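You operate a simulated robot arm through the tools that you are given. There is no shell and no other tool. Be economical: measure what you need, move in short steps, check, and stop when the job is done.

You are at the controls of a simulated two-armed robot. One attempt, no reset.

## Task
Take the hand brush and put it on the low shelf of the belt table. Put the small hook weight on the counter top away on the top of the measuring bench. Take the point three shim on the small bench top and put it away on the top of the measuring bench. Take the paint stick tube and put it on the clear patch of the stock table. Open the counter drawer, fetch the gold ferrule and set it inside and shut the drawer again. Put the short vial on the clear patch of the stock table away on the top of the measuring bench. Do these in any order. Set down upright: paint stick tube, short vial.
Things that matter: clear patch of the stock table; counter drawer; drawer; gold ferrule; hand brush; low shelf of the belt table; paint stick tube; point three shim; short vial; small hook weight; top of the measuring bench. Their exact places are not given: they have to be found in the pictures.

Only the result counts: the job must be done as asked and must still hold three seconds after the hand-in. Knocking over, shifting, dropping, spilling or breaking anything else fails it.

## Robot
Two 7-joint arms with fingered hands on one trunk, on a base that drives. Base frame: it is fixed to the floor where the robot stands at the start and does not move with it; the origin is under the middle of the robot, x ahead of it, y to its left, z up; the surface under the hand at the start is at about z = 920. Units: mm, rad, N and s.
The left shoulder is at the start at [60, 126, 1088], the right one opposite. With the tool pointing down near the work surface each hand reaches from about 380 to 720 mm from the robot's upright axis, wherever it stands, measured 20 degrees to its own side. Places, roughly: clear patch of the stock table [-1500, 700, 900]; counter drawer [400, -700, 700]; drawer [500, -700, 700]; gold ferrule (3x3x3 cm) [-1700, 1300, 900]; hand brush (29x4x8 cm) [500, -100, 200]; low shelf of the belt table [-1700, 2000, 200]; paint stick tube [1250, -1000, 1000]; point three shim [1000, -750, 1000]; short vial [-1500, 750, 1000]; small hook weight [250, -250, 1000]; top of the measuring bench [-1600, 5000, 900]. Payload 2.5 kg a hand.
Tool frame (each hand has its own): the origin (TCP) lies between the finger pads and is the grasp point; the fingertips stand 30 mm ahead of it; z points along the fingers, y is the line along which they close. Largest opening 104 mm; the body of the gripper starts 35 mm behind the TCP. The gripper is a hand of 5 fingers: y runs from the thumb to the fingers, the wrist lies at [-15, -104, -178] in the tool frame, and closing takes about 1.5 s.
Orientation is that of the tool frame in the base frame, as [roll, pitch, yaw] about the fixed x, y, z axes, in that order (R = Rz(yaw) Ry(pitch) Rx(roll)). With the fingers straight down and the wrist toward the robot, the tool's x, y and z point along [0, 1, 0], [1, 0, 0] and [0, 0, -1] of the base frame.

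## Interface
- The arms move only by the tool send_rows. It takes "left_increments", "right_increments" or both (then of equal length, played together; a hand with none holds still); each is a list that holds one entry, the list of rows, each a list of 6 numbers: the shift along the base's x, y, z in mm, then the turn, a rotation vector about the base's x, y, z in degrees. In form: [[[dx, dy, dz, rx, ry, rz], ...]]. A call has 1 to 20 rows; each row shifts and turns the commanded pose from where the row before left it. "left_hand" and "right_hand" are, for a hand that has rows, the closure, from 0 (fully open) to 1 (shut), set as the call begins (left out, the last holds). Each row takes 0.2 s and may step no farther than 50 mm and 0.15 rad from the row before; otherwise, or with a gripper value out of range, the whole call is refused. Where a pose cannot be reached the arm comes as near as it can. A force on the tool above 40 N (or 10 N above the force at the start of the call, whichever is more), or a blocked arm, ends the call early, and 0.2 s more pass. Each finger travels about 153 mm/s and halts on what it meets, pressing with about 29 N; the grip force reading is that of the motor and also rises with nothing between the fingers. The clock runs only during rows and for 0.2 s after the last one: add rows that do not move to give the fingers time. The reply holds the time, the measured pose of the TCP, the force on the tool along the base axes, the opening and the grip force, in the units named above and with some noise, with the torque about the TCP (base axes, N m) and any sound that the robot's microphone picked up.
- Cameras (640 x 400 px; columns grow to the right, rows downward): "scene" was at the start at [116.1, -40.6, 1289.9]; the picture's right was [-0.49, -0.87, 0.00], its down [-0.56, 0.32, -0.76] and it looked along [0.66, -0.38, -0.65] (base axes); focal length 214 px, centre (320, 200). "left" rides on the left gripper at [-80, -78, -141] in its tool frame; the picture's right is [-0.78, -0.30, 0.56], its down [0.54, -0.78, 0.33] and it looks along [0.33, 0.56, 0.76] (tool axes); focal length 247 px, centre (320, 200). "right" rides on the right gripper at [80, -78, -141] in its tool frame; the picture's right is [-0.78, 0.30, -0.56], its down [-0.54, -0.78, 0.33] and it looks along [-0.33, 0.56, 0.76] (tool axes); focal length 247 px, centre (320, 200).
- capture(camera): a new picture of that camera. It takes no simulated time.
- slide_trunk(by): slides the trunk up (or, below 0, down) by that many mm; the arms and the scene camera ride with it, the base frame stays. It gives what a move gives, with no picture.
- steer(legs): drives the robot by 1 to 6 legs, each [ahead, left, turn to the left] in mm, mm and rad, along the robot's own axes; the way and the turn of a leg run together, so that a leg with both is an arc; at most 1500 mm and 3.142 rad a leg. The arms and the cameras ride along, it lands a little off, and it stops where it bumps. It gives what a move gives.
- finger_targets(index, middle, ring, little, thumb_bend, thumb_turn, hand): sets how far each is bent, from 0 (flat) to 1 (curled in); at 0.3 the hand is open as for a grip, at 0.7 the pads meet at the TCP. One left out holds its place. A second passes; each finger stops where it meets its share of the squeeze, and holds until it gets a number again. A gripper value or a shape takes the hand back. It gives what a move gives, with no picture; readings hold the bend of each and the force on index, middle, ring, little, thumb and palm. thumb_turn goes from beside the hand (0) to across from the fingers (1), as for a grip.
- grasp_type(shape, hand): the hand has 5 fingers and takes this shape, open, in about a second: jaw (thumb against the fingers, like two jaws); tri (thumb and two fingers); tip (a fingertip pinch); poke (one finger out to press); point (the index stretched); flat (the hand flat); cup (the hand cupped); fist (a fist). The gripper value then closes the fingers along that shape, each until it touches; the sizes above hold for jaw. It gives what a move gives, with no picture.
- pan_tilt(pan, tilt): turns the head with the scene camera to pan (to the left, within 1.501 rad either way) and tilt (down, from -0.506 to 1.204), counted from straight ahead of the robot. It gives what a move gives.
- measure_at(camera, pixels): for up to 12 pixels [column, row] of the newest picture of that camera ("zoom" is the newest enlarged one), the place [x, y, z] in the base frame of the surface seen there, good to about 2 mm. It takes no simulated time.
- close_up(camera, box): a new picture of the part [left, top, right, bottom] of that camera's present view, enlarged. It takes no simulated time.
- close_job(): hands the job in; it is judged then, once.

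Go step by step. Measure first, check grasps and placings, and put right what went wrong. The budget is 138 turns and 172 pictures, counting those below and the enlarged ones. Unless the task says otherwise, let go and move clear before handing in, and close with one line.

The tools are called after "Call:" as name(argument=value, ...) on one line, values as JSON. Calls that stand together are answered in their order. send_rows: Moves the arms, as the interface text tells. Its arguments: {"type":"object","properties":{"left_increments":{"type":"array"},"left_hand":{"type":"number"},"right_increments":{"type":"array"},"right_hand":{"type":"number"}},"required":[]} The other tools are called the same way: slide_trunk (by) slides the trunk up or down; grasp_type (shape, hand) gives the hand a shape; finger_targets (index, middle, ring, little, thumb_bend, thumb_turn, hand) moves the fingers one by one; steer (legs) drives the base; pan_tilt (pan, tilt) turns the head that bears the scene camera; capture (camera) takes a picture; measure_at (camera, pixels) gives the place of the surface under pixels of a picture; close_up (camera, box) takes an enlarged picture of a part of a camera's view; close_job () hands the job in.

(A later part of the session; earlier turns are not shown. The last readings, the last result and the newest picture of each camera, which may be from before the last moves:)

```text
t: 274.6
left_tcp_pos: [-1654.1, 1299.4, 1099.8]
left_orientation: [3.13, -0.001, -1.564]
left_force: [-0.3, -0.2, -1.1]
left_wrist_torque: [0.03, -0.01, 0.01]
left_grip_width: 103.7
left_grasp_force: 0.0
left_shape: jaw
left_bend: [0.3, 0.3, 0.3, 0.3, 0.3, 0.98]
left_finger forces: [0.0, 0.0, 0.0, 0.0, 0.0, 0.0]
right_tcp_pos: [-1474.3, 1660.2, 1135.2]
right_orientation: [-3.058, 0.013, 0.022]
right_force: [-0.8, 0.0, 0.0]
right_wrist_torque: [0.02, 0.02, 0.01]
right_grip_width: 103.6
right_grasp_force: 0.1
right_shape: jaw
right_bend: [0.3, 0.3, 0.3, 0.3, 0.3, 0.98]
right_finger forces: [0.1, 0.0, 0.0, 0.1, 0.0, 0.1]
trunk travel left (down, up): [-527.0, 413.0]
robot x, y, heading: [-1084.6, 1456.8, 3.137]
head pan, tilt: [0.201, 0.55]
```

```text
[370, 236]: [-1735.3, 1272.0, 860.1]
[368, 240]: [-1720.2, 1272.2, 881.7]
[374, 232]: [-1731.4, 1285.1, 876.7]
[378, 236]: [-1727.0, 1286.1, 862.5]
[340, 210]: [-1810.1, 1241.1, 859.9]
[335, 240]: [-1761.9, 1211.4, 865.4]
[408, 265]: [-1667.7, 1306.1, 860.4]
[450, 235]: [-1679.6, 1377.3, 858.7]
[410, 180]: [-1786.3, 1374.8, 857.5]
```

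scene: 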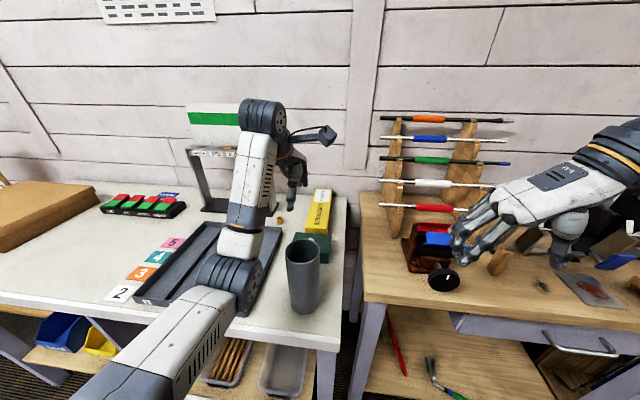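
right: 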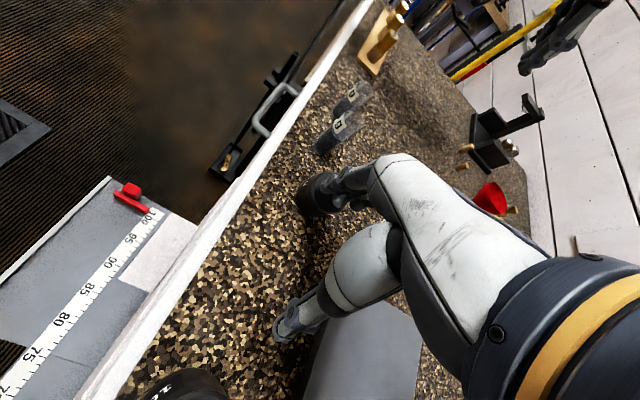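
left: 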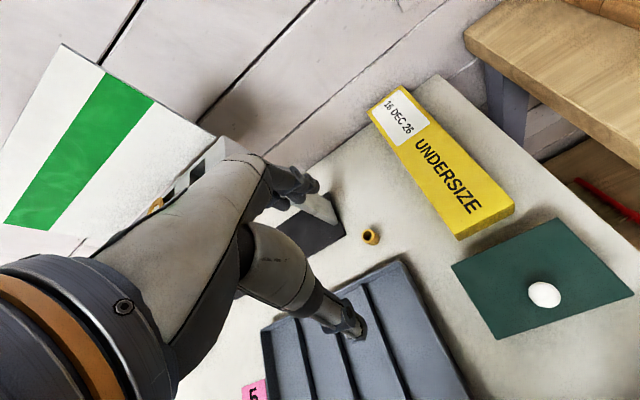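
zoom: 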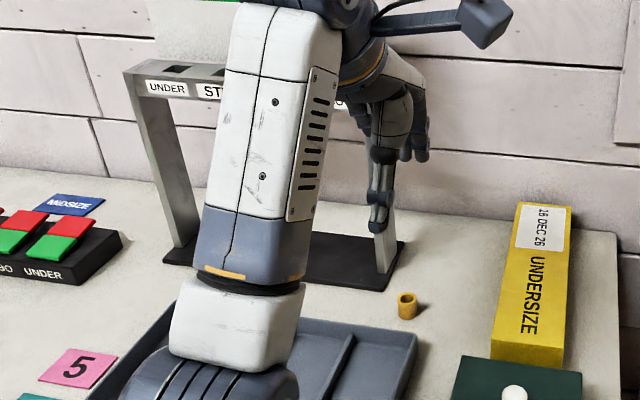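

Ferrule centre ≈[-1728,1276], top z 883; tray wall at x -1667 is close, so I pre-close to about half and move above it.

Call:
send_rows(left_increments=[[[-18, -5, 0, 0, 0, 0], [-18, -5, 0, 0, 0, 0], [-18, -5, 0, 0, 0, 0], [-18, -4, 0, 0, 0, 0], [0, 0, -25, 0, 0, 0], [0, 0, -25, 0, 0, 0], [0, 0, -25, 0, 0, 0], [0, 0, -25, 0, 0, 0], [0, 0, 0, 0, 0, 0]]], left_hand=0.5)

Call:
capture(camera="left")

Call:
close_up(camera="scene", box=[180, 130, 360, 270])

```text
t: 276.6
left_tcp_pos: [-1725.4, 1281.5, 1000.1]
left_orientation: [3.13, -0.001, -1.562]
left_force: [0.2, -0.3, 0.7]
left_wrist_torque: [-0.04, -0.01, 0.01]
left_grip_width: 52.4
left_grasp_force: 0.0
left_shape: jaw
left_bend: [0.74, 0.44, 0.41, 0.41, 0.69, 1.0]
left_finger forces: [0.0, 0.0, 0.0, 0.0, 0.1, 0.1]
right_tcp_pos: [-1474.9, 1660.5, 1135.2]
right_orientation: [-3.06, 0.015, 0.022]
right_force: [0.3, 0.1, 1.4]
right_wrist_torque: [-0.01, 0.0, 0.01]
right_grip_width: 103.6
right_grasp_force: 0.0
right_shape: jaw
right_bend: [0.3, 0.3, 0.3, 0.3, 0.3, 0.98]
right_finger forces: [0.0, 0.0, 0.1, 0.0, 0.1, 0.0]
trunk travel left (down, up): [-527.0, 413.0]
robot x, y, heading: [-1085.9, 1462.7, 3.133]
head pan, tilt: [0.201, 0.55]
```

```text
56 pictures are left
```

left: 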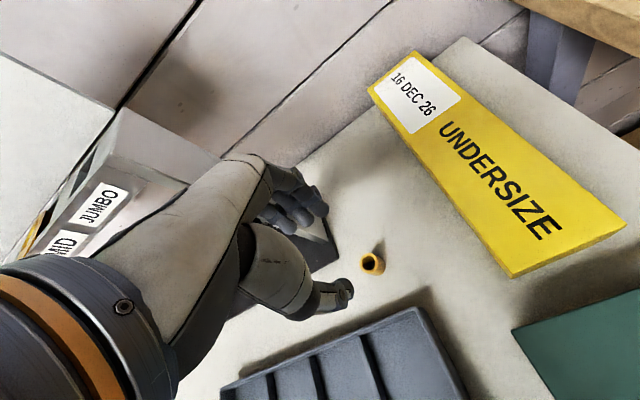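

```text
2.86 times, centred on (270, 200) of scene
```

zoom: 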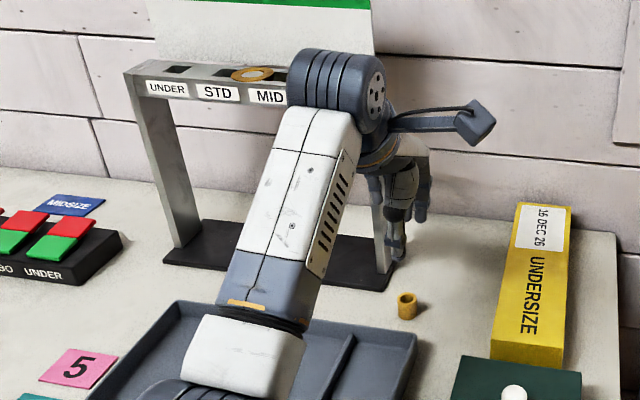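

The half-closed state curled the index oddly, so I set the fingers individually to a narrow opening, then descend.

Call:
finger_targets(hand="left", index=0.46, middle=0.46, ring=0.4, little=0.4, thumb_bend=0.5, thumb_turn=1)

Call:
send_rows(left_increments=[[[-1, -2, -25, 0, 0, 0], [-1, -2, -25, 0, 0, 0], [0, -1, -25, 0, 0, 0], [0, 0, -20, 0, 0, 0], [0, 0, 0, 0, 0, 0]]])

Call:
close_up(camera="left", box=[220, 150, 460, 320])

```text
t: 277.6
left_tcp_pos: [-1725.7, 1282.3, 1001.1]
left_orientation: [3.129, -0.001, -1.563]
left_force: [0.1, 1.0, 0.1]
left_wrist_torque: [0.0, -0.01, 0.03]
left_grip_width: 56.6
left_grasp_force: 0.0
left_shape: fingers
left_bend: [0.46, 0.46, 0.4, 0.4, 0.5, 1.0]
left_finger forces: [0.0, 0.0, 0.0, 0.1, 0.1, 0.0]
right_tcp_pos: [-1474.5, 1662.1, 1134.9]
right_orientation: [-3.061, 0.014, 0.02]
right_force: [0.0, -0.3, 0.7]
right_wrist_torque: [-0.01, 0.0, -0.02]
right_grip_width: 103.6
right_grasp_force: 0.1
right_shape: jaw
right_bend: [0.3, 0.3, 0.3, 0.3, 0.3, 0.98]
right_finger forces: [0.1, 0.0, 0.0, 0.0, 0.0, 0.0]
trunk travel left (down, up): [-527.0, 413.0]
robot x, y, heading: [-1086.1, 1460.7, 3.138]
head pan, tilt: [0.201, 0.55]
```

```text
t: 278.9
left_tcp_pos: [-1726.2, 1276.2, 902.5]
left_orientation: [3.13, -0.004, -1.562]
left_force: [0.3, 0.2, -0.7]
left_wrist_torque: [0.01, -0.02, -0.02]
left_grip_width: 56.7
left_grasp_force: 0.1
left_shape: fingers
left_bend: [0.46, 0.46, 0.4, 0.4, 0.5, 1.0]
left_finger forces: [0.0, 0.0, 0.1, 0.0, 0.0, 0.0]
right_tcp_pos: [-1474.2, 1660.6, 1135.2]
right_orientation: [-3.059, 0.014, 0.022]
right_force: [0.9, 0.1, 0.5]
right_wrist_torque: [-0.04, 0.04, 0.0]
right_grip_width: 103.7
right_grasp_force: 0.2
right_shape: jaw
right_bend: [0.3, 0.3, 0.3, 0.3, 0.3, 0.98]
right_finger forces: [0.1, 0.1, 0.1, 0.0, 0.1, 0.0]
trunk travel left (down, up): [-527.0, 413.0]
robot x, y, heading: [-1087.4, 1459.0, 3.133]
head pan, tilt: [0.201, 0.55]
```

```text
2.35 times, centred on (340, 235) of left
```

zoom: 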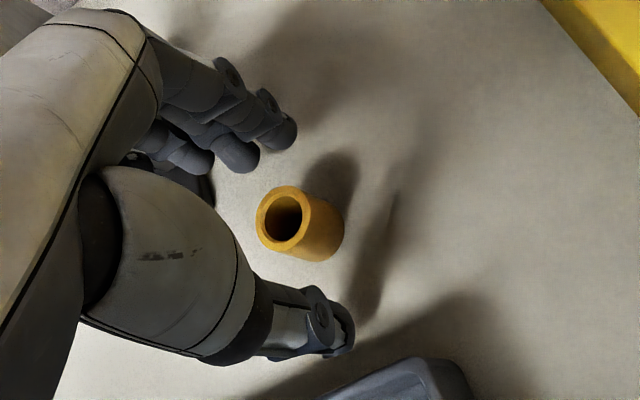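

The ferrule is between index and thumb. Down 10 mm and close.

Call:
send_rows(left_increments=[[[0, 2, -6, 0, 0, 0], [0, 0, -5, 0, 0, 0], [0, 0, 0, 0, 0, 0]]])

Call:
finger_targets(hand="left", index=0.85, middle=0.85, thumb_bend=0.85)

Call:
close_up(camera="left", box=[220, 150, 460, 320])

```text
t: 279.6
left_tcp_pos: [-1726.9, 1279.3, 893.8]
left_orientation: [3.128, -0.001, -1.565]
left_force: [-0.6, 0.7, 4.1]
left_wrist_torque: [-0.03, 0.11, 0.01]
left_grip_width: 56.5
left_grasp_force: 2.1
left_shape: fingers
left_bend: [0.46, 0.46, 0.4, 0.4, 0.5, 1.0]
left_finger forces: [0.1, 3.6, 0.0, 0.1, 0.1, 0.0]
right_tcp_pos: [-1474.5, 1661.1, 1135.8]
right_orientation: [-3.062, 0.013, 0.022]
right_force: [-0.9, 1.0, 0.0]
right_wrist_torque: [0.0, -0.01, -0.03]
right_grip_width: 103.7
right_grasp_force: 0.0
right_shape: jaw
right_bend: [0.3, 0.3, 0.3, 0.3, 0.3, 0.98]
right_finger forces: [0.1, 0.0, 0.0, 0.0, 0.0, 0.0]
trunk travel left (down, up): [-527.0, 413.0]
robot x, y, heading: [-1089.5, 1463.3, 3.133]
head pan, tilt: [0.201, 0.55]
```

```text
t: 280.6
left_tcp_pos: [-1727.2, 1278.2, 891.5]
left_orientation: [3.132, -0.002, -1.563]
left_force: [0.1, -0.4, 0.0]
left_wrist_torque: [-0.01, -0.03, 0.01]
left_grip_width: 9.2
left_grasp_force: 21.9
left_shape: fingers
left_bend: [0.71, 0.72, 0.4, 0.4, 0.72, 0.98]
left_finger forces: [11.8, 9.7, 0.1, 0.0, 21.8, 0.0]
right_tcp_pos: [-1474.3, 1661.3, 1134.8]
right_orientation: [-3.059, 0.015, 0.021]
right_force: [0.4, 0.2, 0.0]
right_wrist_torque: [0.02, 0.0, 0.01]
right_grip_width: 103.7
right_grasp_force: 0.1
right_shape: jaw
right_bend: [0.3, 0.3, 0.3, 0.3, 0.3, 0.98]
right_finger forces: [0.0, 0.0, 0.0, 0.0, 0.1, 0.0]
trunk travel left (down, up): [-527.0, 413.0]
robot x, y, heading: [-1086.5, 1464.6, 3.14]
head pan, tilt: [0.201, 0.55]
```

```text
2.35 times, centred on (340, 235) of left
```

zoom: 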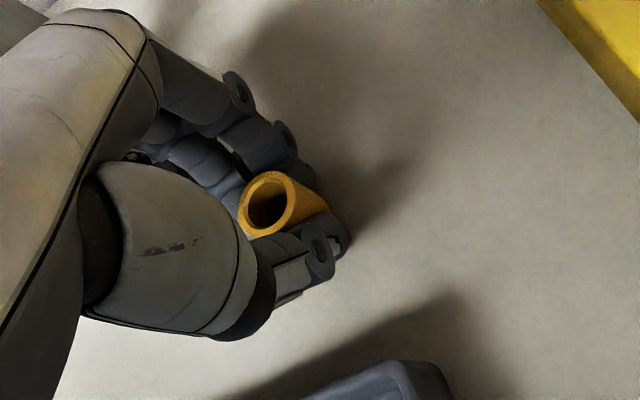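

Ferrule gripped (≈22 N). I lift and check.

Call:
send_rows(left_increments=[[[0, 0, 20, 0, 0, 0], [0, 0, 30, 0, 0, 0], [0, 0, 35, 0, 0, 0], [0, 0, 40, 0, 0, 0], [0, 0, 40, 0, 0, 0], [0, 0, 40, 0, 0, 0], [20, 10, 20, 0, 0, 0], [30, 10, 0, 0, 0, 0], [30, 10, 0, 0, 0, 0], [30, 0, 0, 0, 0, 0], [0, 0, 0, 0, 0, 0]]])

Call:
close_up(camera="left", box=[220, 150, 460, 320])

```text
t: 283.1
left_tcp_pos: [-1616.7, 1305.4, 1118.8]
left_orientation: [3.13, -0.003, -1.564]
left_force: [-1.1, -0.7, 0.0]
left_wrist_torque: [0.01, 0.03, 0.0]
left_grip_width: 8.7
left_grasp_force: 21.2
left_shape: fingers
left_bend: [0.71, 0.72, 0.4, 0.4, 0.73, 0.97]
left_finger forces: [11.9, 9.9, 0.0, 0.0, 21.8, 0.1]
right_tcp_pos: [-1474.4, 1661.6, 1136.1]
right_orientation: [-3.06, 0.013, 0.021]
right_force: [0.2, 0.1, 0.6]
right_wrist_torque: [-0.02, -0.03, 0.01]
right_grip_width: 103.7
right_grasp_force: 0.0
right_shape: jaw
right_bend: [0.3, 0.3, 0.3, 0.3, 0.3, 0.98]
right_finger forces: [0.1, 0.0, 0.1, 0.0, 0.1, 0.0]
trunk travel left (down, up): [-527.0, 413.0]
robot x, y, heading: [-1085.3, 1460.5, 3.14]
head pan, tilt: [0.201, 0.55]
```

```text
2.35 times, centred on (340, 235) of left
```

zoom: 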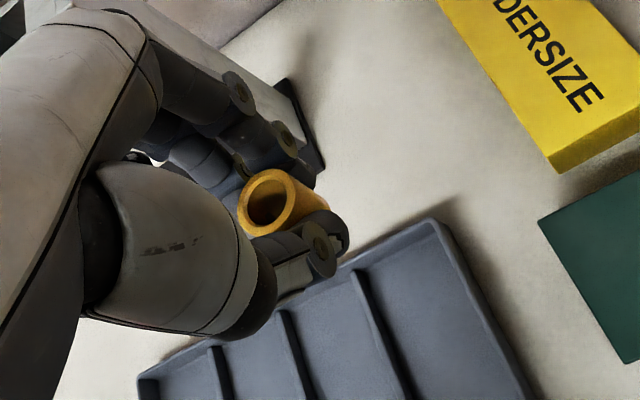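

Ferrule secure. I drive back to the counter front, turning to face it at the drawer.

Call:
steer(legs=[[-385, 0, 0], [0, 1300, 0], [0, 700, 0], [0, 0, 3.13]])

Call:
pan_tilt(pan=-0.2, tilt=0.5)

Call:
capture(camera="scene")

```text
t: 302.2
left_tcp_pos: [-142.0, -325.8, 1120.1]
left_orientation: [3.129, -0.002, 1.608]
left_force: [-0.8, 0.5, -0.2]
left_wrist_torque: [0.0, -0.01, -0.03]
left_grip_width: 8.2
left_grasp_force: 21.1
left_shape: fingers
left_bend: [0.71, 0.73, 0.4, 0.4, 0.73, 0.97]
left_finger forces: [11.7, 9.3, 0.0, 0.0, 21.1, 0.0]
right_tcp_pos: [-274.0, -686.3, 1134.9]
right_orientation: [-3.06, 0.014, -3.09]
right_force: [1.2, 0.0, 0.7]
right_wrist_torque: [-0.03, 0.02, 0.01]
right_grip_width: 103.7
right_grasp_force: 0.0
right_shape: jaw
right_bend: [0.3, 0.3, 0.3, 0.3, 0.3, 0.98]
right_finger forces: [0.1, 0.0, 0.1, 0.0, 0.0, 0.0]
trunk travel left (down, up): [-527.0, 413.0]
robot x, y, heading: [-674.3, -497.6, 0.027]
head pan, tilt: [0.201, 0.55]
```

```text
t: 303.0
left_tcp_pos: [-142.6, -326.2, 1120.2]
left_orientation: [3.131, -0.002, 1.608]
left_force: [-0.2, 0.8, 0.6]
left_wrist_torque: [0.01, 0.01, 0.01]
left_grip_width: 8.1
left_grasp_force: 21.2
left_shape: fingers
left_bend: [0.71, 0.73, 0.4, 0.4, 0.73, 0.97]
left_finger forces: [11.7, 9.3, 0.0, 0.0, 21.1, 0.0]
right_tcp_pos: [-273.6, -686.4, 1134.5]
right_orientation: [-3.06, 0.013, -3.088]
right_force: [0.1, -0.8, -0.5]
right_wrist_torque: [-0.02, 0.0, 0.0]
right_grip_width: 103.7
right_grasp_force: 0.0
right_shape: jaw
right_bend: [0.3, 0.3, 0.3, 0.3, 0.3, 0.98]
right_finger forces: [0.0, 0.0, 0.0, 0.0, 0.0, 0.0]
trunk travel left (down, up): [-527.0, 413.0]
robot x, y, heading: [-669.8, -499.8, 0.029]
head pan, tilt: [-0.201, 0.499]
```

```text
51 pictures are left
```

scene: 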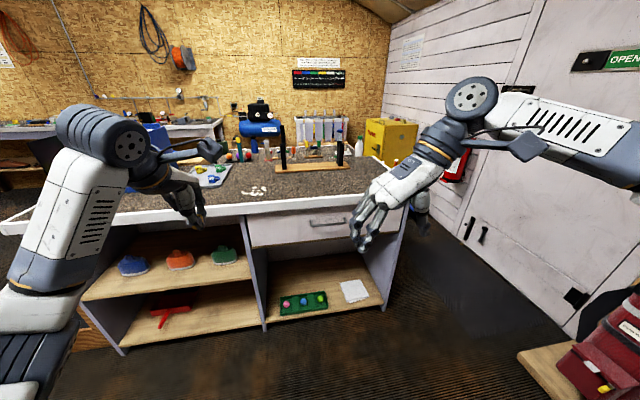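

Lower the trunk, tuck the left hand, and turn the right hand back to yaw ~1.57 before pitching it forward.

Call:
slide_trunk(by=-250)

Call:
send_rows(right_increments=[[[0, -8, 0, 0, 0, -8.2], [0, -8, 0, 0, 0, -8.2], [0, -8, 0, 0, 0, -8.2], [0, -8, 0, 0, 0, -8.2], [0, -8, 0, 0, 0, -8.2], [5, -8, 0, 0, 0, -8.2], [5, -8, 0, 0, 0, -8.2], [5, -8, 0, 0, 0, -8.2], [5, 0, 0, 0, 0, -8.2], [5, 0, 0, 0, 0, -8.2], [5, 0, 0, -4.5, 0, -8], [0, 0, 0, 0, 0, 0]]], left_increments=[[[-13, 0, 0, 0, 0, 0], [-13, 0, 0, 0, 0, 0], [-13, 0, 0, 0, 0, 0], [-13, 0, 0, 0, 0, 0], [-13, 0, 0, 0, 0, 0], [-13, 0, 0, 0, 0, 0], [-13, 0, 0, 0, 0, 0], [-13, 0, 0, 0, 0, 0], [-13, 0, 0, 0, 0, 0], [-13, 0, 0, 0, 0, 0], [0, 0, 0, 0, 0, 0], [0, 0, 0, 0, 0, 0]]])

```text
t: 305.6
left_tcp_pos: [-142.6, -326.7, 870.1]
left_orientation: [3.129, -0.002, 1.61]
left_force: [-0.4, 0.5, -0.2]
left_wrist_torque: [0.02, 0.03, 0.0]
left_grip_width: 8.3
left_grasp_force: 21.3
left_shape: fingers
left_bend: [0.71, 0.73, 0.4, 0.4, 0.73, 0.97]
left_finger forces: [11.7, 9.3, 0.0, 0.0, 21.0, 0.0]
right_tcp_pos: [-273.9, -687.0, 885.9]
right_orientation: [-3.058, 0.013, -3.088]
right_force: [1.5, -0.7, 0.2]
right_wrist_torque: [-0.01, -0.03, 0.0]
right_grip_width: 103.7
right_grasp_force: 0.0
right_shape: jaw
right_bend: [0.3, 0.3, 0.3, 0.3, 0.3, 0.98]
right_finger forces: [0.0, 0.1, 0.0, 0.0, 0.0, 0.0]
trunk travel left (down, up): [-277.0, 663.0]
robot x, y, heading: [-670.0, -498.5, 0.029]
head pan, tilt: [-0.201, 0.499]
```

```text
refused: row 11 steps farther than a row can; nothing moved
```

Call:
send_rows(right_increments=[[[0, -8, 0, 0, 0, -8.2], [0, -8, 0, 0, 0, -8.2], [0, -8, 0, 0, 0, -8.2], [0, -8, 0, 0, 0, -8.2], [0, -8, 0, 0, 0, -8.2], [5, -8, 0, 0, 0, -8.2], [5, -8, 0, 0, 0, -8.2], [5, -8, 0, 0, 0, -8.2], [5, 0, 0, 0, 0, -8.2], [5, 0, 0, 0, 0, -8.2], [5, 0, 0, 0, 0, -8], [0, 0, 0, 0, 0, 0]]], left_increments=[[[-13, 0, 0, 0, 0, 0], [-13, 0, 0, 0, 0, 0], [-13, 0, 0, 0, 0, 0], [-13, 0, 0, 0, 0, 0], [-13, 0, 0, 0, 0, 0], [-13, 0, 0, 0, 0, 0], [-13, 0, 0, 0, 0, 0], [-13, 0, 0, 0, 0, 0], [-13, 0, 0, 0, 0, 0], [-13, 0, 0, 0, 0, 0], [0, 0, 0, 0, 0, 0], [0, 0, 0, 0, 0, 0]]])

Call:
close_up(camera="scene", box=[220, 160, 420, 285])

Call:
measure_at(camera="zoom", pixels=[[300, 90], [310, 88], [330, 86], [350, 84], [370, 82], [330, 95], [330, 110], [200, 100], [330, 135], [420, 60]])

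```text
t: 308.2
left_tcp_pos: [-273.7, -326.2, 868.7]
left_orientation: [3.13, -0.001, 1.612]
left_force: [0.8, -0.5, -0.7]
left_wrist_torque: [0.0, -0.01, -0.04]
left_grip_width: 8.0
left_grasp_force: 21.0
left_shape: fingers
left_bend: [0.71, 0.73, 0.4, 0.4, 0.73, 0.97]
left_finger forces: [11.9, 9.3, 0.0, 0.1, 21.3, 0.1]
right_tcp_pos: [-245.7, -754.1, 874.6]
right_orientation: [-3.057, -0.09, 1.61]
right_force: [0.3, 0.0, -0.6]
right_wrist_torque: [-0.01, -0.02, -0.01]
right_grip_width: 103.6
right_grasp_force: 0.0
right_shape: jaw
right_bend: [0.3, 0.3, 0.3, 0.3, 0.3, 0.98]
right_finger forces: [0.1, 0.0, 0.0, 0.1, 0.0, 0.0]
trunk travel left (down, up): [-277.0, 663.0]
robot x, y, heading: [-669.5, -501.7, 0.027]
head pan, tilt: [-0.201, 0.499]
```

```text
3.20 times, centred on (320, 222) of scene
```

zoom: 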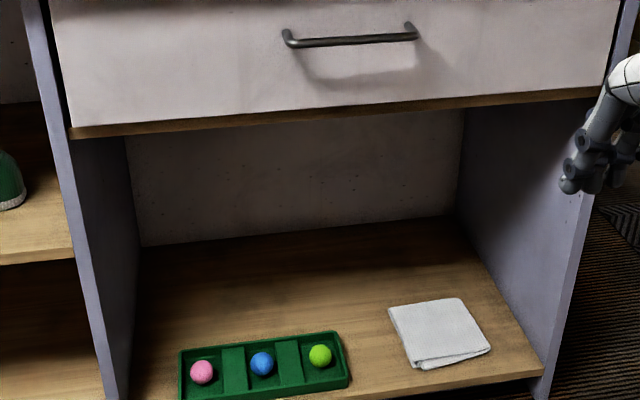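

```text
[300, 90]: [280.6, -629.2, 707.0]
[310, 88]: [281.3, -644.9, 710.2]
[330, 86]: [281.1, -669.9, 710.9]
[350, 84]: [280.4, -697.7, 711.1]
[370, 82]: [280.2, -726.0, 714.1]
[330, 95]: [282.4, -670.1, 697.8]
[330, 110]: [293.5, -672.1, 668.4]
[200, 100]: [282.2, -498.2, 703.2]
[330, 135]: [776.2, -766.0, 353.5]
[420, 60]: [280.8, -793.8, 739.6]
```

Call:
measure_at(camera="zoom", pixels=[[295, 42], [320, 42], [350, 40], [380, 38], [405, 36], [287, 35], [413, 28], [350, 20], [100, 40], [600, 30]])

Call:
send_rows(right_increments=[[[5, 0, -5, 0, -8.2, 0], [5, 0, -5, 0, -8.2, 0], [5, 0, -5, 0, -8.2, 0], [5, 0, -5, 0, -8.2, 0], [5, 0, -5, 0, -8.2, 0], [5, 0, -5, 0, -8.2, 0], [5, 0, -5, 0, -8.2, 0], [5, 0, -5, 0, -8.2, 0], [5, 0, -5, 0, -8.2, 0], [5, 0, -5, 0, -8.2, 0], [5, 0, -5, 0, -5, 0], [0, 0, 0, 0, 0, 0]]])

Call:
capture(camera="right")

```text
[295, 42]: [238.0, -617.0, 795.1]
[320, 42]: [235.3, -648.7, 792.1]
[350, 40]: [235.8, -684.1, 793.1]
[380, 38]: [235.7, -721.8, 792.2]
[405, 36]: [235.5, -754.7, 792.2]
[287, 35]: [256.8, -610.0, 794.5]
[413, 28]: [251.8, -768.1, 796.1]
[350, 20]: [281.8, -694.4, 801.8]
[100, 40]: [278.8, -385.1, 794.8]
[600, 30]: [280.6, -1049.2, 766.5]
```

```text
t: 310.8
left_tcp_pos: [-272.9, -325.7, 869.3]
left_orientation: [3.129, -0.002, 1.608]
left_force: [0.2, -0.3, -0.6]
left_wrist_torque: [0.01, 0.0, 0.01]
left_grip_width: 8.0
left_grasp_force: 20.7
left_shape: fingers
left_bend: [0.71, 0.73, 0.4, 0.4, 0.74, 0.97]
left_finger forces: [12.1, 9.5, 0.1, 0.0, 21.4, 0.1]
right_tcp_pos: [-188.4, -749.8, 831.1]
right_orientation: [1.704, 0.055, 1.558]
right_force: [-0.9, 0.3, 0.5]
right_wrist_torque: [0.02, 0.01, -0.02]
right_grip_width: 104.0
right_grasp_force: 0.1
right_shape: jaw
right_bend: [0.3, 0.3, 0.3, 0.3, 0.3, 0.98]
right_finger forces: [0.0, 0.0, 0.0, 0.0, 0.1, 0.1]
trunk travel left (down, up): [-277.0, 663.0]
robot x, y, heading: [-670.5, -497.4, 0.027]
head pan, tilt: [-0.201, 0.499]
```

```text
49 pictures are left
```

right: 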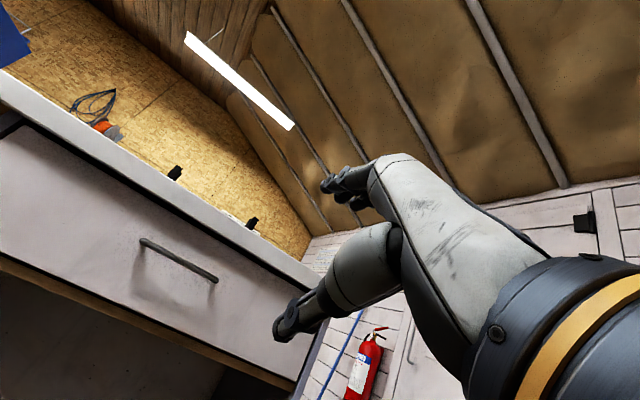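

Bar: x≈240, z≈793, y −610…−768, 40 mm off the face. The right hand points forward; I level it, set the height, and drive in.

Call:
send_rows(right_increments=[[[0, 0, -15, 0, -3.5, 0], [0, 0, -15, 0, -3.5, 0], [0, 0, -14, 0, 0, 0], [0, 0, 0, 0, 0, 0]]], right_hand=0.3)

Call:
steer(legs=[[0, 0, -0.027], [330, 60, 0]])

Call:
capture(camera="right")

Call:
pan_tilt(pan=-0.35, tilt=0.6)

Call:
capture(camera="scene")

```text
t: 311.8
left_tcp_pos: [-272.9, -325.6, 869.5]
left_orientation: [3.13, -0.002, 1.607]
left_force: [-0.3, 0.0, 0.0]
left_wrist_torque: [-0.02, 0.02, 0.01]
left_grip_width: 8.1
left_grasp_force: 21.0
left_shape: fingers
left_bend: [0.71, 0.73, 0.4, 0.4, 0.74, 0.97]
left_finger forces: [12.1, 9.4, 0.0, 0.0, 21.3, 0.0]
right_tcp_pos: [-187.5, -749.1, 787.5]
right_orientation: [1.581, 0.053, 1.553]
right_force: [0.9, -0.2, 0.4]
right_wrist_torque: [-0.01, -0.01, 0.0]
right_grip_width: 73.1
right_grasp_force: 0.0
right_shape: jaw
right_bend: [0.27, 0.37, 0.34, 0.35, 0.58, 0.99]
right_finger forces: [0.0, 0.0, 0.1, 0.0, 0.1, 0.1]
trunk travel left (down, up): [-277.0, 663.0]
robot x, y, heading: [-670.7, -497.9, 0.025]
head pan, tilt: [-0.201, 0.499]
```

```text
t: 314.4
left_tcp_pos: [53.2, -274.4, 868.6]
left_orientation: [3.13, -0.003, 1.587]
left_force: [-0.7, -0.3, 0.3]
left_wrist_torque: [0.0, 0.0, 0.01]
left_grip_width: 8.0
left_grasp_force: 21.2
left_shape: fingers
left_bend: [0.71, 0.73, 0.4, 0.4, 0.74, 0.97]
left_finger forces: [12.0, 9.4, 0.1, 0.1, 21.2, 0.0]
right_tcp_pos: [129.1, -699.9, 787.7]
right_orientation: [1.581, 0.052, 1.528]
right_force: [-0.6, -0.5, 0.0]
right_wrist_torque: [-0.03, -0.03, 0.0]
right_grip_width: 72.9
right_grasp_force: 0.0
right_shape: jaw
right_bend: [0.27, 0.37, 0.34, 0.35, 0.58, 0.99]
right_finger forces: [0.0, 0.0, 0.1, 0.1, 0.1, 0.0]
trunk travel left (down, up): [-277.0, 663.0]
robot x, y, heading: [-347.3, -439.5, 0.004]
head pan, tilt: [-0.201, 0.499]
```

```text
48 pictures are left
```

right: 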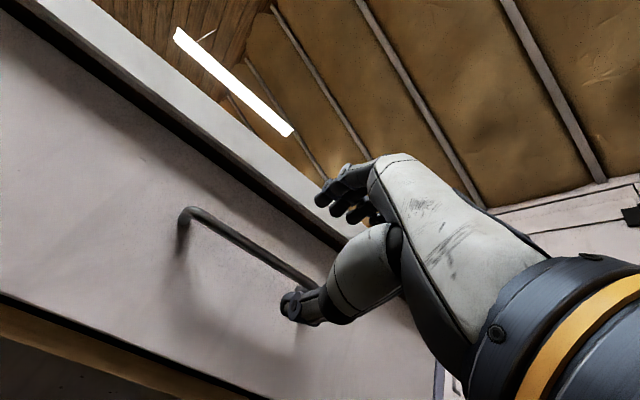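

```text
t: 315.1
left_tcp_pos: [53.2, -274.7, 868.0]
left_orientation: [3.128, 0.0, 1.585]
left_force: [-0.7, 0.5, 0.3]
left_wrist_torque: [0.02, 0.01, -0.02]
left_grip_width: 8.3
left_grasp_force: 21.7
left_shape: fingers
left_bend: [0.71, 0.73, 0.4, 0.4, 0.74, 0.97]
left_finger forces: [12.0, 9.4, 0.1, 0.0, 21.3, 0.0]
right_tcp_pos: [129.5, -700.6, 788.1]
right_orientation: [1.581, 0.053, 1.53]
right_force: [-1.2, 0.4, 0.4]
right_wrist_torque: [-0.01, -0.01, 0.0]
right_grip_width: 72.8
right_grasp_force: 0.0
right_shape: jaw
right_bend: [0.27, 0.37, 0.34, 0.35, 0.58, 0.99]
right_finger forces: [0.0, 0.0, 0.0, 0.0, 0.0, 0.1]
trunk travel left (down, up): [-277.0, 663.0]
robot x, y, heading: [-342.7, -436.6, 0.004]
head pan, tilt: [-0.351, 0.6]
```

```text
47 pictures are left
```

scene: 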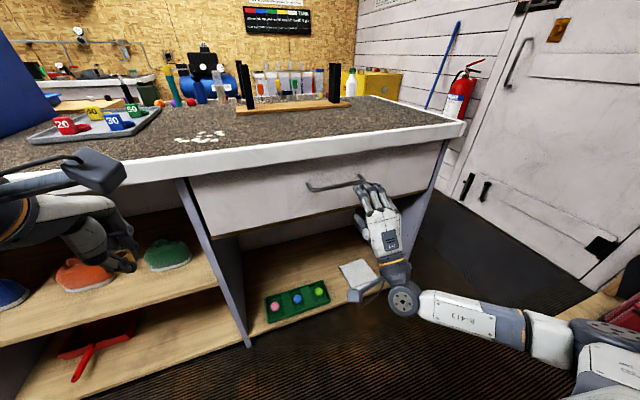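

Hand is aligned with the bar. Advance 100 mm and close.

Call:
send_rows(right_increments=[[[30, 2, 0, 0, 0, 0], [30, 2, 0, 0, 0, 0], [25, 2, 0, 0, 0, 0], [17, 2, 0, 0, 0, 0], [0, 0, 0, 0, 0, 0]]])

Call:
close_up(camera="right", box=[160, 120, 440, 340])

```text
t: 316.3
left_tcp_pos: [54.3, -275.2, 869.6]
left_orientation: [3.129, -0.002, 1.587]
left_force: [-0.1, -0.1, -0.7]
left_wrist_torque: [0.01, 0.01, 0.02]
left_grip_width: 8.3
left_grasp_force: 21.4
left_shape: fingers
left_bend: [0.71, 0.73, 0.4, 0.4, 0.74, 0.97]
left_finger forces: [12.0, 9.5, 0.0, 0.0, 21.2, 0.0]
right_tcp_pos: [230.6, -691.6, 786.9]
right_orientation: [1.581, 0.054, 1.53]
right_force: [-0.3, -0.9, -0.1]
right_wrist_torque: [-0.01, 0.04, -0.03]
right_grip_width: 73.2
right_grasp_force: 0.0
right_shape: jaw
right_bend: [0.27, 0.37, 0.34, 0.35, 0.58, 0.99]
right_finger forces: [0.0, 0.0, 0.0, 0.1, 0.0, 0.0]
trunk travel left (down, up): [-277.0, 663.0]
robot x, y, heading: [-345.0, -438.7, 0.002]
head pan, tilt: [-0.351, 0.6]
```

```text
1.82 times, centred on (300, 230) of right
```

zoom: 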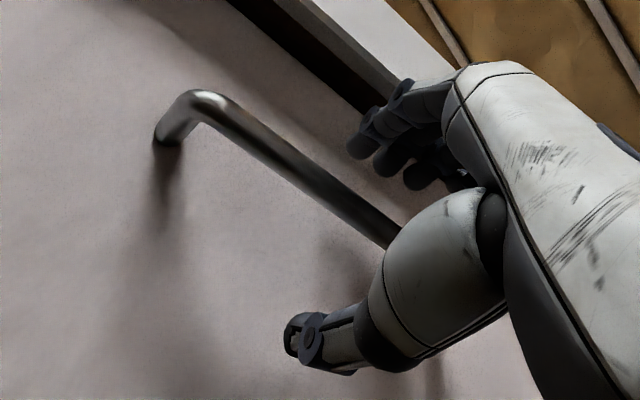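

The bar lies between fingers (above) and thumb (below). Closing.

Call:
send_rows(right_increments=[[[0, 0, 0, 0, 0, 0], [0, 0, 0, 0, 0, 0], [0, 0, 0, 0, 0, 0], [0, 0, 0, 0, 0, 0], [0, 0, 0, 0, 0, 0], [0, 0, 0, 0, 0, 0], [0, 0, 0, 0, 0, 0], [0, 0, 0, 0, 0, 0]]], right_hand=1)

Call:
steer(legs=[[-120, 0, 0]])

Call:
capture(camera="scene")

```text
t: 318.1
left_tcp_pos: [53.5, -274.2, 869.3]
left_orientation: [3.129, -0.002, 1.586]
left_force: [0.3, -0.2, -0.3]
left_wrist_torque: [0.0, 0.0, -0.01]
left_grip_width: 8.1
left_grasp_force: 21.1
left_shape: fingers
left_bend: [0.71, 0.73, 0.4, 0.4, 0.74, 0.97]
left_finger forces: [12.1, 9.5, 0.0, 0.0, 21.2, 0.0]
right_tcp_pos: [231.5, -692.3, 788.5]
right_orientation: [1.581, 0.053, 1.532]
right_force: [3.6, -0.1, 1.8]
right_wrist_torque: [-0.15, -0.05, -0.06]
right_grip_width: 0.0
right_grasp_force: 29.2
right_shape: jaw
right_bend: [0.7, 0.7, 0.7, 0.68, 0.68, 1.0]
right_finger forces: [6.4, 0.0, 2.6, 3.0, 27.5, 0.0]
trunk travel left (down, up): [-277.0, 663.0]
robot x, y, heading: [-349.3, -436.5, 0.003]
head pan, tilt: [-0.351, 0.6]
```

```text
t: 319.3
left_tcp_pos: [-65.9, -275.6, 868.2]
left_orientation: [3.128, -0.002, 1.584]
left_force: [0.1, -0.2, 0.8]
left_wrist_torque: [0.04, 0.02, 0.02]
left_grip_width: 8.6
left_grasp_force: 21.6
left_shape: fingers
left_bend: [0.71, 0.73, 0.4, 0.4, 0.74, 0.97]
left_finger forces: [12.0, 9.5, 0.1, 0.0, 21.2, 0.0]
right_tcp_pos: [112.6, -693.5, 787.0]
right_orientation: [1.582, 0.052, 1.531]
right_force: [-0.6, 5.6, 0.2]
right_wrist_torque: [-0.14, -0.04, 0.0]
right_grip_width: 0.3
right_grasp_force: 28.6
right_shape: jaw
right_bend: [0.7, 0.7, 0.7, 0.67, 0.71, 1.0]
right_finger forces: [6.2, 0.0, 2.7, 2.8, 27.1, 0.0]
trunk travel left (down, up): [-277.0, 663.0]
robot x, y, heading: [-464.1, -440.5, 0.0]
head pan, tilt: [-0.351, 0.6]
```

```text
45 pictures are left
```

scene: 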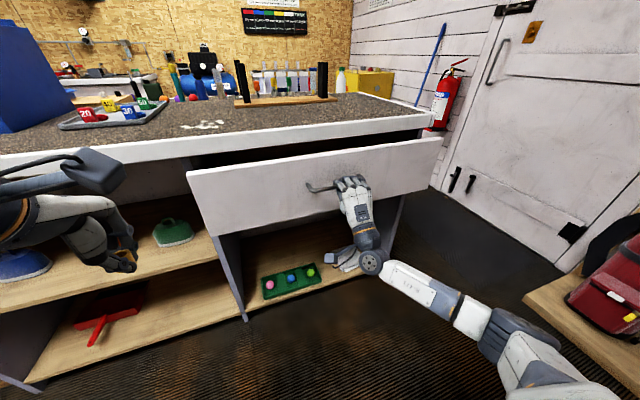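

The drawer opens with the pull. Another 120 mm.

Call:
steer(legs=[[-125, 0, 0]])

Call:
pan_tilt(pan=-0.15, tilt=0.65)

Call:
capture(camera="scene")

```text
t: 320.6
left_tcp_pos: [-190.3, -274.4, 868.5]
left_orientation: [3.134, -0.004, 1.587]
left_force: [0.3, 0.2, 0.1]
left_wrist_torque: [0.01, 0.01, 0.02]
left_grip_width: 8.1
left_grasp_force: 21.4
left_shape: fingers
left_bend: [0.71, 0.73, 0.4, 0.4, 0.74, 0.97]
left_finger forces: [11.9, 9.5, 0.1, 0.1, 21.4, 0.0]
right_tcp_pos: [-11.5, -692.3, 788.3]
right_orientation: [1.582, 0.052, 1.531]
right_force: [-1.0, -2.4, 0.7]
right_wrist_torque: [-0.11, 0.0, -0.06]
right_grip_width: 0.1
right_grasp_force: 29.1
right_shape: jaw
right_bend: [0.7, 0.7, 0.7, 0.67, 0.71, 1.0]
right_finger forces: [6.2, 0.1, 2.7, 2.4, 26.8, 0.0]
trunk travel left (down, up): [-277.0, 663.0]
robot x, y, heading: [-587.2, -437.6, 0.001]
head pan, tilt: [-0.351, 0.6]
```

```text
t: 321.3
left_tcp_pos: [-190.4, -276.1, 868.0]
left_orientation: [3.131, -0.003, 1.586]
left_force: [-0.1, 0.5, -0.5]
left_wrist_torque: [0.03, -0.02, 0.03]
left_grip_width: 8.1
left_grasp_force: 21.8
left_shape: fingers
left_bend: [0.71, 0.73, 0.4, 0.4, 0.74, 0.97]
left_finger forces: [12.0, 9.4, 0.1, 0.0, 21.4, 0.1]
right_tcp_pos: [-12.0, -692.2, 787.1]
right_orientation: [1.581, 0.052, 1.529]
right_force: [0.6, -1.3, -0.8]
right_wrist_torque: [-0.11, -0.02, -0.02]
right_grip_width: 0.0
right_grasp_force: 29.3
right_shape: jaw
right_bend: [0.7, 0.7, 0.7, 0.67, 0.71, 1.0]
right_finger forces: [6.2, 0.0, 2.8, 2.4, 27.1, 0.0]
trunk travel left (down, up): [-277.0, 663.0]
robot x, y, heading: [-590.1, -436.8, 0.003]
head pan, tilt: [-0.15, 0.649]
```

```text
44 pictures are left
```

scene: 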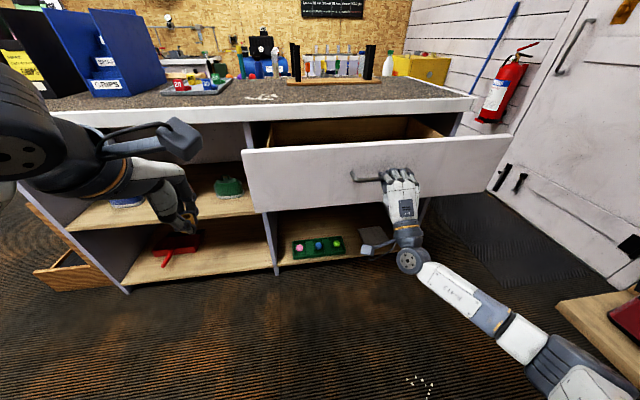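

Call:
measure_at(camera="scene", pixels=[[250, 152], [350, 147], [500, 137], [250, 165], [300, 132], [340, 130], [400, 125], [270, 135], [440, 132], [280, 200], [420, 120]])

Call:
close_up(camera="scene", box=[220, 90, 540, 230])

```text
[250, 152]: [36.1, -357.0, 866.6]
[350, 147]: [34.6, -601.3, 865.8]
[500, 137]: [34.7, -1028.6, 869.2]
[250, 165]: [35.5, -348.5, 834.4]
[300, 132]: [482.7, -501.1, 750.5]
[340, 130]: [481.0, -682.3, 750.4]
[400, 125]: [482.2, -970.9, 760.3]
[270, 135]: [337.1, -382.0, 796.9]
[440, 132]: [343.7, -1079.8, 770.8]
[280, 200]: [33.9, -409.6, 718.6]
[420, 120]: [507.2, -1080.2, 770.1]
```

```text
2.00 times, centred on (380, 160) of scene
```

zoom: 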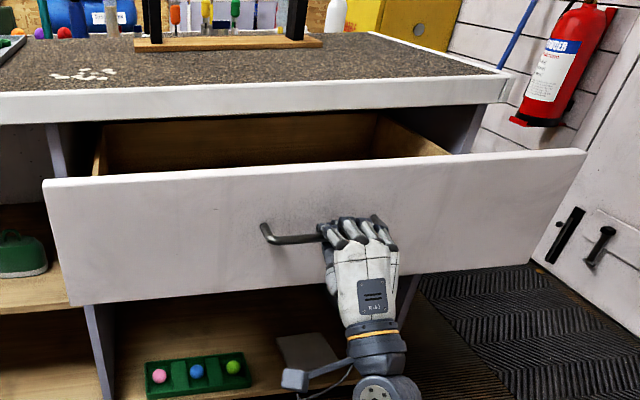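

The left hand can't reach from here, so I release the handle, back off, and raise the right hand out of the way.

Call:
send_rows(right_increments=[[[0, 0, 0, 0, 0, 0], [0, 0, 0, 0, 0, 0], [0, 0, 0, 0, 0, 0], [0, 0, 0, 0, 0, 0], [0, 0, 0, 0, 0, 0], [0, 0, 0, 0, 0, 0], [0, 0, 0, 0, 0, 0]]], right_hand=0)

Call:
steer(legs=[[-110, 0, 0]])

Call:
send_rows(right_increments=[[[-8, 0, 30, 0, 0, 0], [-8, 0, 30, 0, 0, 0], [-8, 0, 30, 0, 0, 0], [-8, 0, 30, 0, 0, 0], [-8, 0, 30, 0, 0, 0], [-8, 0, 30, 0, 0, 0], [-8, 0, 30, 0, 0, 0], [-8, 0, 30, 0, 0, 0], [-8, 0, 30, 0, 0, 0], [-8, 0, 30, 0, 0, 0], [0, 0, 0, 0, 0, 0]]], left_increments=[[[0, 0, 12, 0, 0, 0], [0, 0, 12, 0, 0, 0], [0, 0, 12, 0, 0, 0], [0, 0, 12, 0, 0, 0], [0, 0, 12, 0, 0, 0], [0, 0, 12, 0, 0, 0], [10, 0, 12, 0, 8, 0], [10, 0, 12, 0, 8, 0], [10, 0, 12, 0, 8, 0], [0, 0, 12, 0, 0, 0], [0, 0, 0, 0, 0, 0]]])

Call:
capture(camera="scene")

```text
t: 322.9
left_tcp_pos: [-191.0, -275.5, 868.9]
left_orientation: [3.133, -0.003, 1.587]
left_force: [0.0, -0.6, -0.6]
left_wrist_torque: [-0.01, -0.01, 0.03]
left_grip_width: 8.2
left_grasp_force: 21.8
left_shape: fingers
left_bend: [0.71, 0.73, 0.4, 0.4, 0.74, 0.97]
left_finger forces: [12.0, 9.4, 0.1, 0.0, 21.4, 0.0]
right_tcp_pos: [-13.4, -692.6, 786.7]
right_orientation: [1.581, 0.052, 1.53]
right_force: [-0.3, -0.3, 0.0]
right_wrist_torque: [0.02, 0.01, 0.02]
right_grip_width: 103.7
right_grasp_force: 0.1
right_shape: jaw
right_bend: [0.3, 0.3, 0.3, 0.3, 0.3, 0.98]
right_finger forces: [0.0, 0.1, 0.0, 0.1, 0.0, 0.0]
trunk travel left (down, up): [-277.0, 663.0]
robot x, y, heading: [-589.3, -437.6, 0.006]
head pan, tilt: [-0.15, 0.649]
```

```text
t: 324.1
left_tcp_pos: [-299.6, -275.6, 868.8]
left_orientation: [3.132, -0.005, 1.587]
left_force: [0.1, -0.1, -0.2]
left_wrist_torque: [-0.04, -0.01, 0.0]
left_grip_width: 8.3
left_grasp_force: 21.9
left_shape: fingers
left_bend: [0.71, 0.73, 0.4, 0.4, 0.74, 0.97]
left_finger forces: [12.2, 9.4, 0.1, 0.1, 21.3, 0.0]
right_tcp_pos: [-121.8, -693.0, 787.9]
right_orientation: [1.582, 0.053, 1.531]
right_force: [-0.4, -0.5, -0.6]
right_wrist_torque: [0.02, -0.01, 0.01]
right_grip_width: 103.6
right_grasp_force: 0.0
right_shape: jaw
right_bend: [0.3, 0.3, 0.3, 0.3, 0.3, 0.98]
right_finger forces: [0.0, 0.0, 0.0, 0.0, 0.1, 0.1]
trunk travel left (down, up): [-277.0, 663.0]
robot x, y, heading: [-694.7, -437.7, 0.005]
head pan, tilt: [-0.15, 0.649]
```

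```text
t: 326.5
left_tcp_pos: [-267.9, -277.2, 989.2]
left_orientation: [-2.736, -0.01, 1.583]
left_force: [-0.3, -0.2, 0.3]
left_wrist_torque: [0.01, 0.02, 0.02]
left_grip_width: 8.0
left_grasp_force: 21.8
left_shape: fingers
left_bend: [0.71, 0.73, 0.4, 0.4, 0.74, 0.97]
left_finger forces: [12.2, 9.4, 0.0, 0.0, 21.3, 0.0]
right_tcp_pos: [-200.8, -690.6, 1091.3]
right_orientation: [1.582, 0.053, 1.53]
right_force: [-0.2, 0.8, 0.4]
right_wrist_torque: [0.0, 0.01, 0.02]
right_grip_width: 103.6
right_grasp_force: 0.1
right_shape: jaw
right_bend: [0.3, 0.3, 0.3, 0.3, 0.3, 0.98]
right_finger forces: [0.0, 0.1, 0.0, 0.1, 0.0, 0.0]
trunk travel left (down, up): [-277.0, 663.0]
robot x, y, heading: [-698.1, -435.7, 0.006]
head pan, tilt: [-0.15, 0.649]
```

```text
42 pictures are left
```

scene: 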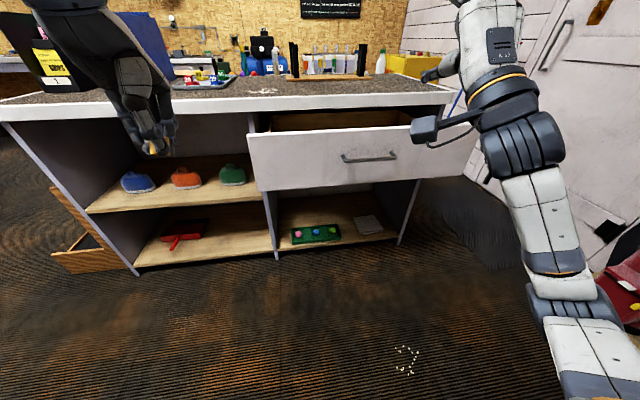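

Drive forward so the left hand is above the open drawer.

Call:
steer(legs=[[150, -195, 0], [205, 0, 0]])

Call:
capture(camera="left")

Call:
measure_at(camera="left", pixels=[[400, 250], [450, 250], [420, 300], [480, 200], [350, 300], [400, 340], [520, 300]])

```text
t: 329.5
left_tcp_pos: [81.4, -462.3, 988.2]
left_orientation: [-2.734, -0.009, 1.589]
left_force: [-1.2, -0.5, 0.1]
left_wrist_torque: [0.01, -0.04, 0.01]
left_grip_width: 7.9
left_grasp_force: 21.8
left_shape: fingers
left_bend: [0.71, 0.73, 0.4, 0.4, 0.74, 0.97]
left_finger forces: [12.3, 9.3, 0.0, 0.0, 21.5, 0.0]
right_tcp_pos: [154.4, -875.8, 1090.7]
right_orientation: [1.581, 0.053, 1.537]
right_force: [-0.3, -0.1, -0.6]
right_wrist_torque: [0.0, 0.0, 0.01]
right_grip_width: 103.5
right_grasp_force: 0.0
right_shape: jaw
right_bend: [0.3, 0.3, 0.3, 0.3, 0.3, 0.98]
right_finger forces: [0.0, 0.1, 0.1, 0.0, 0.1, 0.1]
trunk travel left (down, up): [-277.0, 663.0]
robot x, y, heading: [-347.4, -629.4, 0.01]
head pan, tilt: [-0.15, 0.649]
```

```text
41 pictures are left
```

left: 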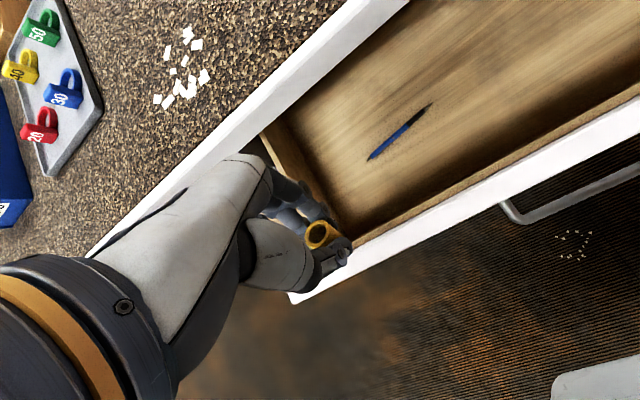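

```text
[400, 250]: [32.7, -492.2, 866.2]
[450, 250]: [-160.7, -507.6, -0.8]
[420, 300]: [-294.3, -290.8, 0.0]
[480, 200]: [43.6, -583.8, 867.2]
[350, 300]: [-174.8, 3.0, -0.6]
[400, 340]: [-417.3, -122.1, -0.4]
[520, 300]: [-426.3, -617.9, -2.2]
```

Call:
measure_at(camera="left", pixels=[[360, 185], [340, 130], [372, 157], [430, 105], [420, 190], [310, 120], [285, 150], [270, 130], [370, 238], [240, 140]])

```text
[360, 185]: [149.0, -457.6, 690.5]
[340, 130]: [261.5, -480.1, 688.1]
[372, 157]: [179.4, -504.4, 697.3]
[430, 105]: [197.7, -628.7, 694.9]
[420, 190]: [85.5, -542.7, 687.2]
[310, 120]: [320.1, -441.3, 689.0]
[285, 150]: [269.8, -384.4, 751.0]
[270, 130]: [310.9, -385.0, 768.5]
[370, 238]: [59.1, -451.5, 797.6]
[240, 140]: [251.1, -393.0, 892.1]
```

Drawer floor z≈688, a pen at y<-504, left wall y=-385. I lower the ferrule in at about [140,-463].

Call:
send_rows(left_increments=[[[20, 0, 0, 0, 0, 0], [20, 0, 0, 0, 0, 0], [20, 0, 0, 0, 0, 0], [0, 0, -25, 0, 0, 0], [0, 0, -25, 0, 0, 0], [0, 0, -25, 0, 0, 0], [0, 0, -25, 0, 0, 0], [0, 0, -25, 0, 0, 0], [0, 0, -25, 0, 0, 0], [0, 0, -25, 0, 0, 0], [0, 0, -25, 0, 0, 0], [0, 0, -25, 0, 0, 0], [0, 0, 0, 0, 0, 0]]])

Call:
capture(camera="left")

Call:
capture(camera="scene")

```text
t: 332.3
left_tcp_pos: [143.9, -464.8, 763.0]
left_orientation: [-2.736, -0.008, 1.589]
left_force: [-0.7, 0.5, -0.5]
left_wrist_torque: [0.01, -0.02, -0.01]
left_grip_width: 7.9
left_grasp_force: 21.5
left_shape: fingers
left_bend: [0.71, 0.73, 0.4, 0.4, 0.74, 0.97]
left_finger forces: [12.5, 9.4, 0.0, 0.0, 21.6, 0.0]
right_tcp_pos: [154.2, -876.9, 1090.4]
right_orientation: [1.582, 0.054, 1.536]
right_force: [0.3, -0.2, 0.7]
right_wrist_torque: [0.0, 0.03, -0.01]
right_grip_width: 103.9
right_grasp_force: 0.0
right_shape: jaw
right_bend: [0.3, 0.3, 0.3, 0.3, 0.3, 0.98]
right_finger forces: [0.1, 0.0, 0.1, 0.0, 0.0, 0.0]
trunk travel left (down, up): [-277.0, 663.0]
robot x, y, heading: [-343.9, -626.7, 0.01]
head pan, tilt: [-0.15, 0.649]
```

```text
40 pictures are left
```

left: 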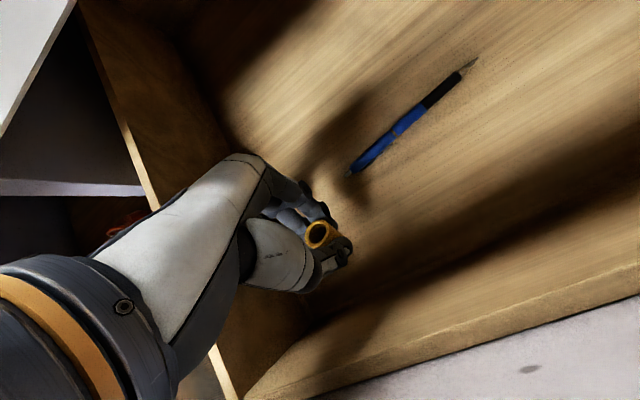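

```text
39 pictures are left
```

scene: 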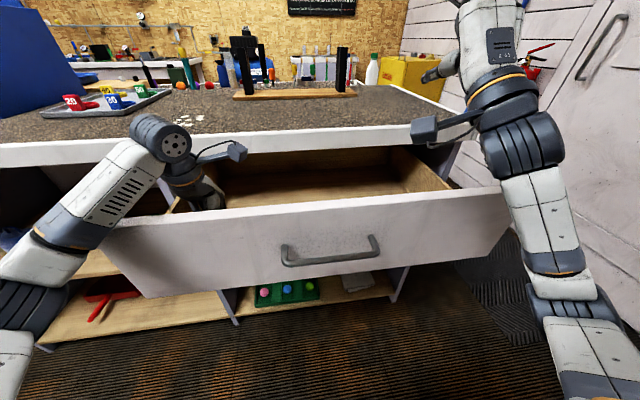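

Lower another 28 mm slowly.

Call:
send_rows(left_increments=[[[0, 0, -10, 0, 0, 0], [0, 0, -8, 0, 0, 0], [0, 0, -6, 0, 0, 0], [0, 0, -4, 0, 0, 0], [0, 0, 0, 0, 0, 0]]])

```text
t: 333.5
left_tcp_pos: [140.1, -464.0, 736.4]
left_orientation: [-2.736, -0.008, 1.59]
left_force: [1.9, -0.8, 5.3]
left_wrist_torque: [0.13, -0.24, -0.02]
left_grip_width: 7.7
left_grasp_force: 24.4
left_shape: fingers
left_bend: [0.71, 0.73, 0.4, 0.4, 0.74, 0.97]
left_finger forces: [12.4, 9.3, 5.0, 0.0, 21.5, 0.0]
right_tcp_pos: [154.1, -876.8, 1090.8]
right_orientation: [1.581, 0.053, 1.536]
right_force: [0.1, 0.4, -1.3]
right_wrist_torque: [-0.01, 0.01, 0.03]
right_grip_width: 103.6
right_grasp_force: 0.1
right_shape: jaw
right_bend: [0.3, 0.3, 0.3, 0.3, 0.3, 0.98]
right_finger forces: [0.0, 0.0, 0.0, 0.0, 0.0, 0.1]
trunk travel left (down, up): [-277.0, 663.0]
robot x, y, heading: [-347.3, -624.8, 0.014]
head pan, tilt: [-0.15, 0.649]
```

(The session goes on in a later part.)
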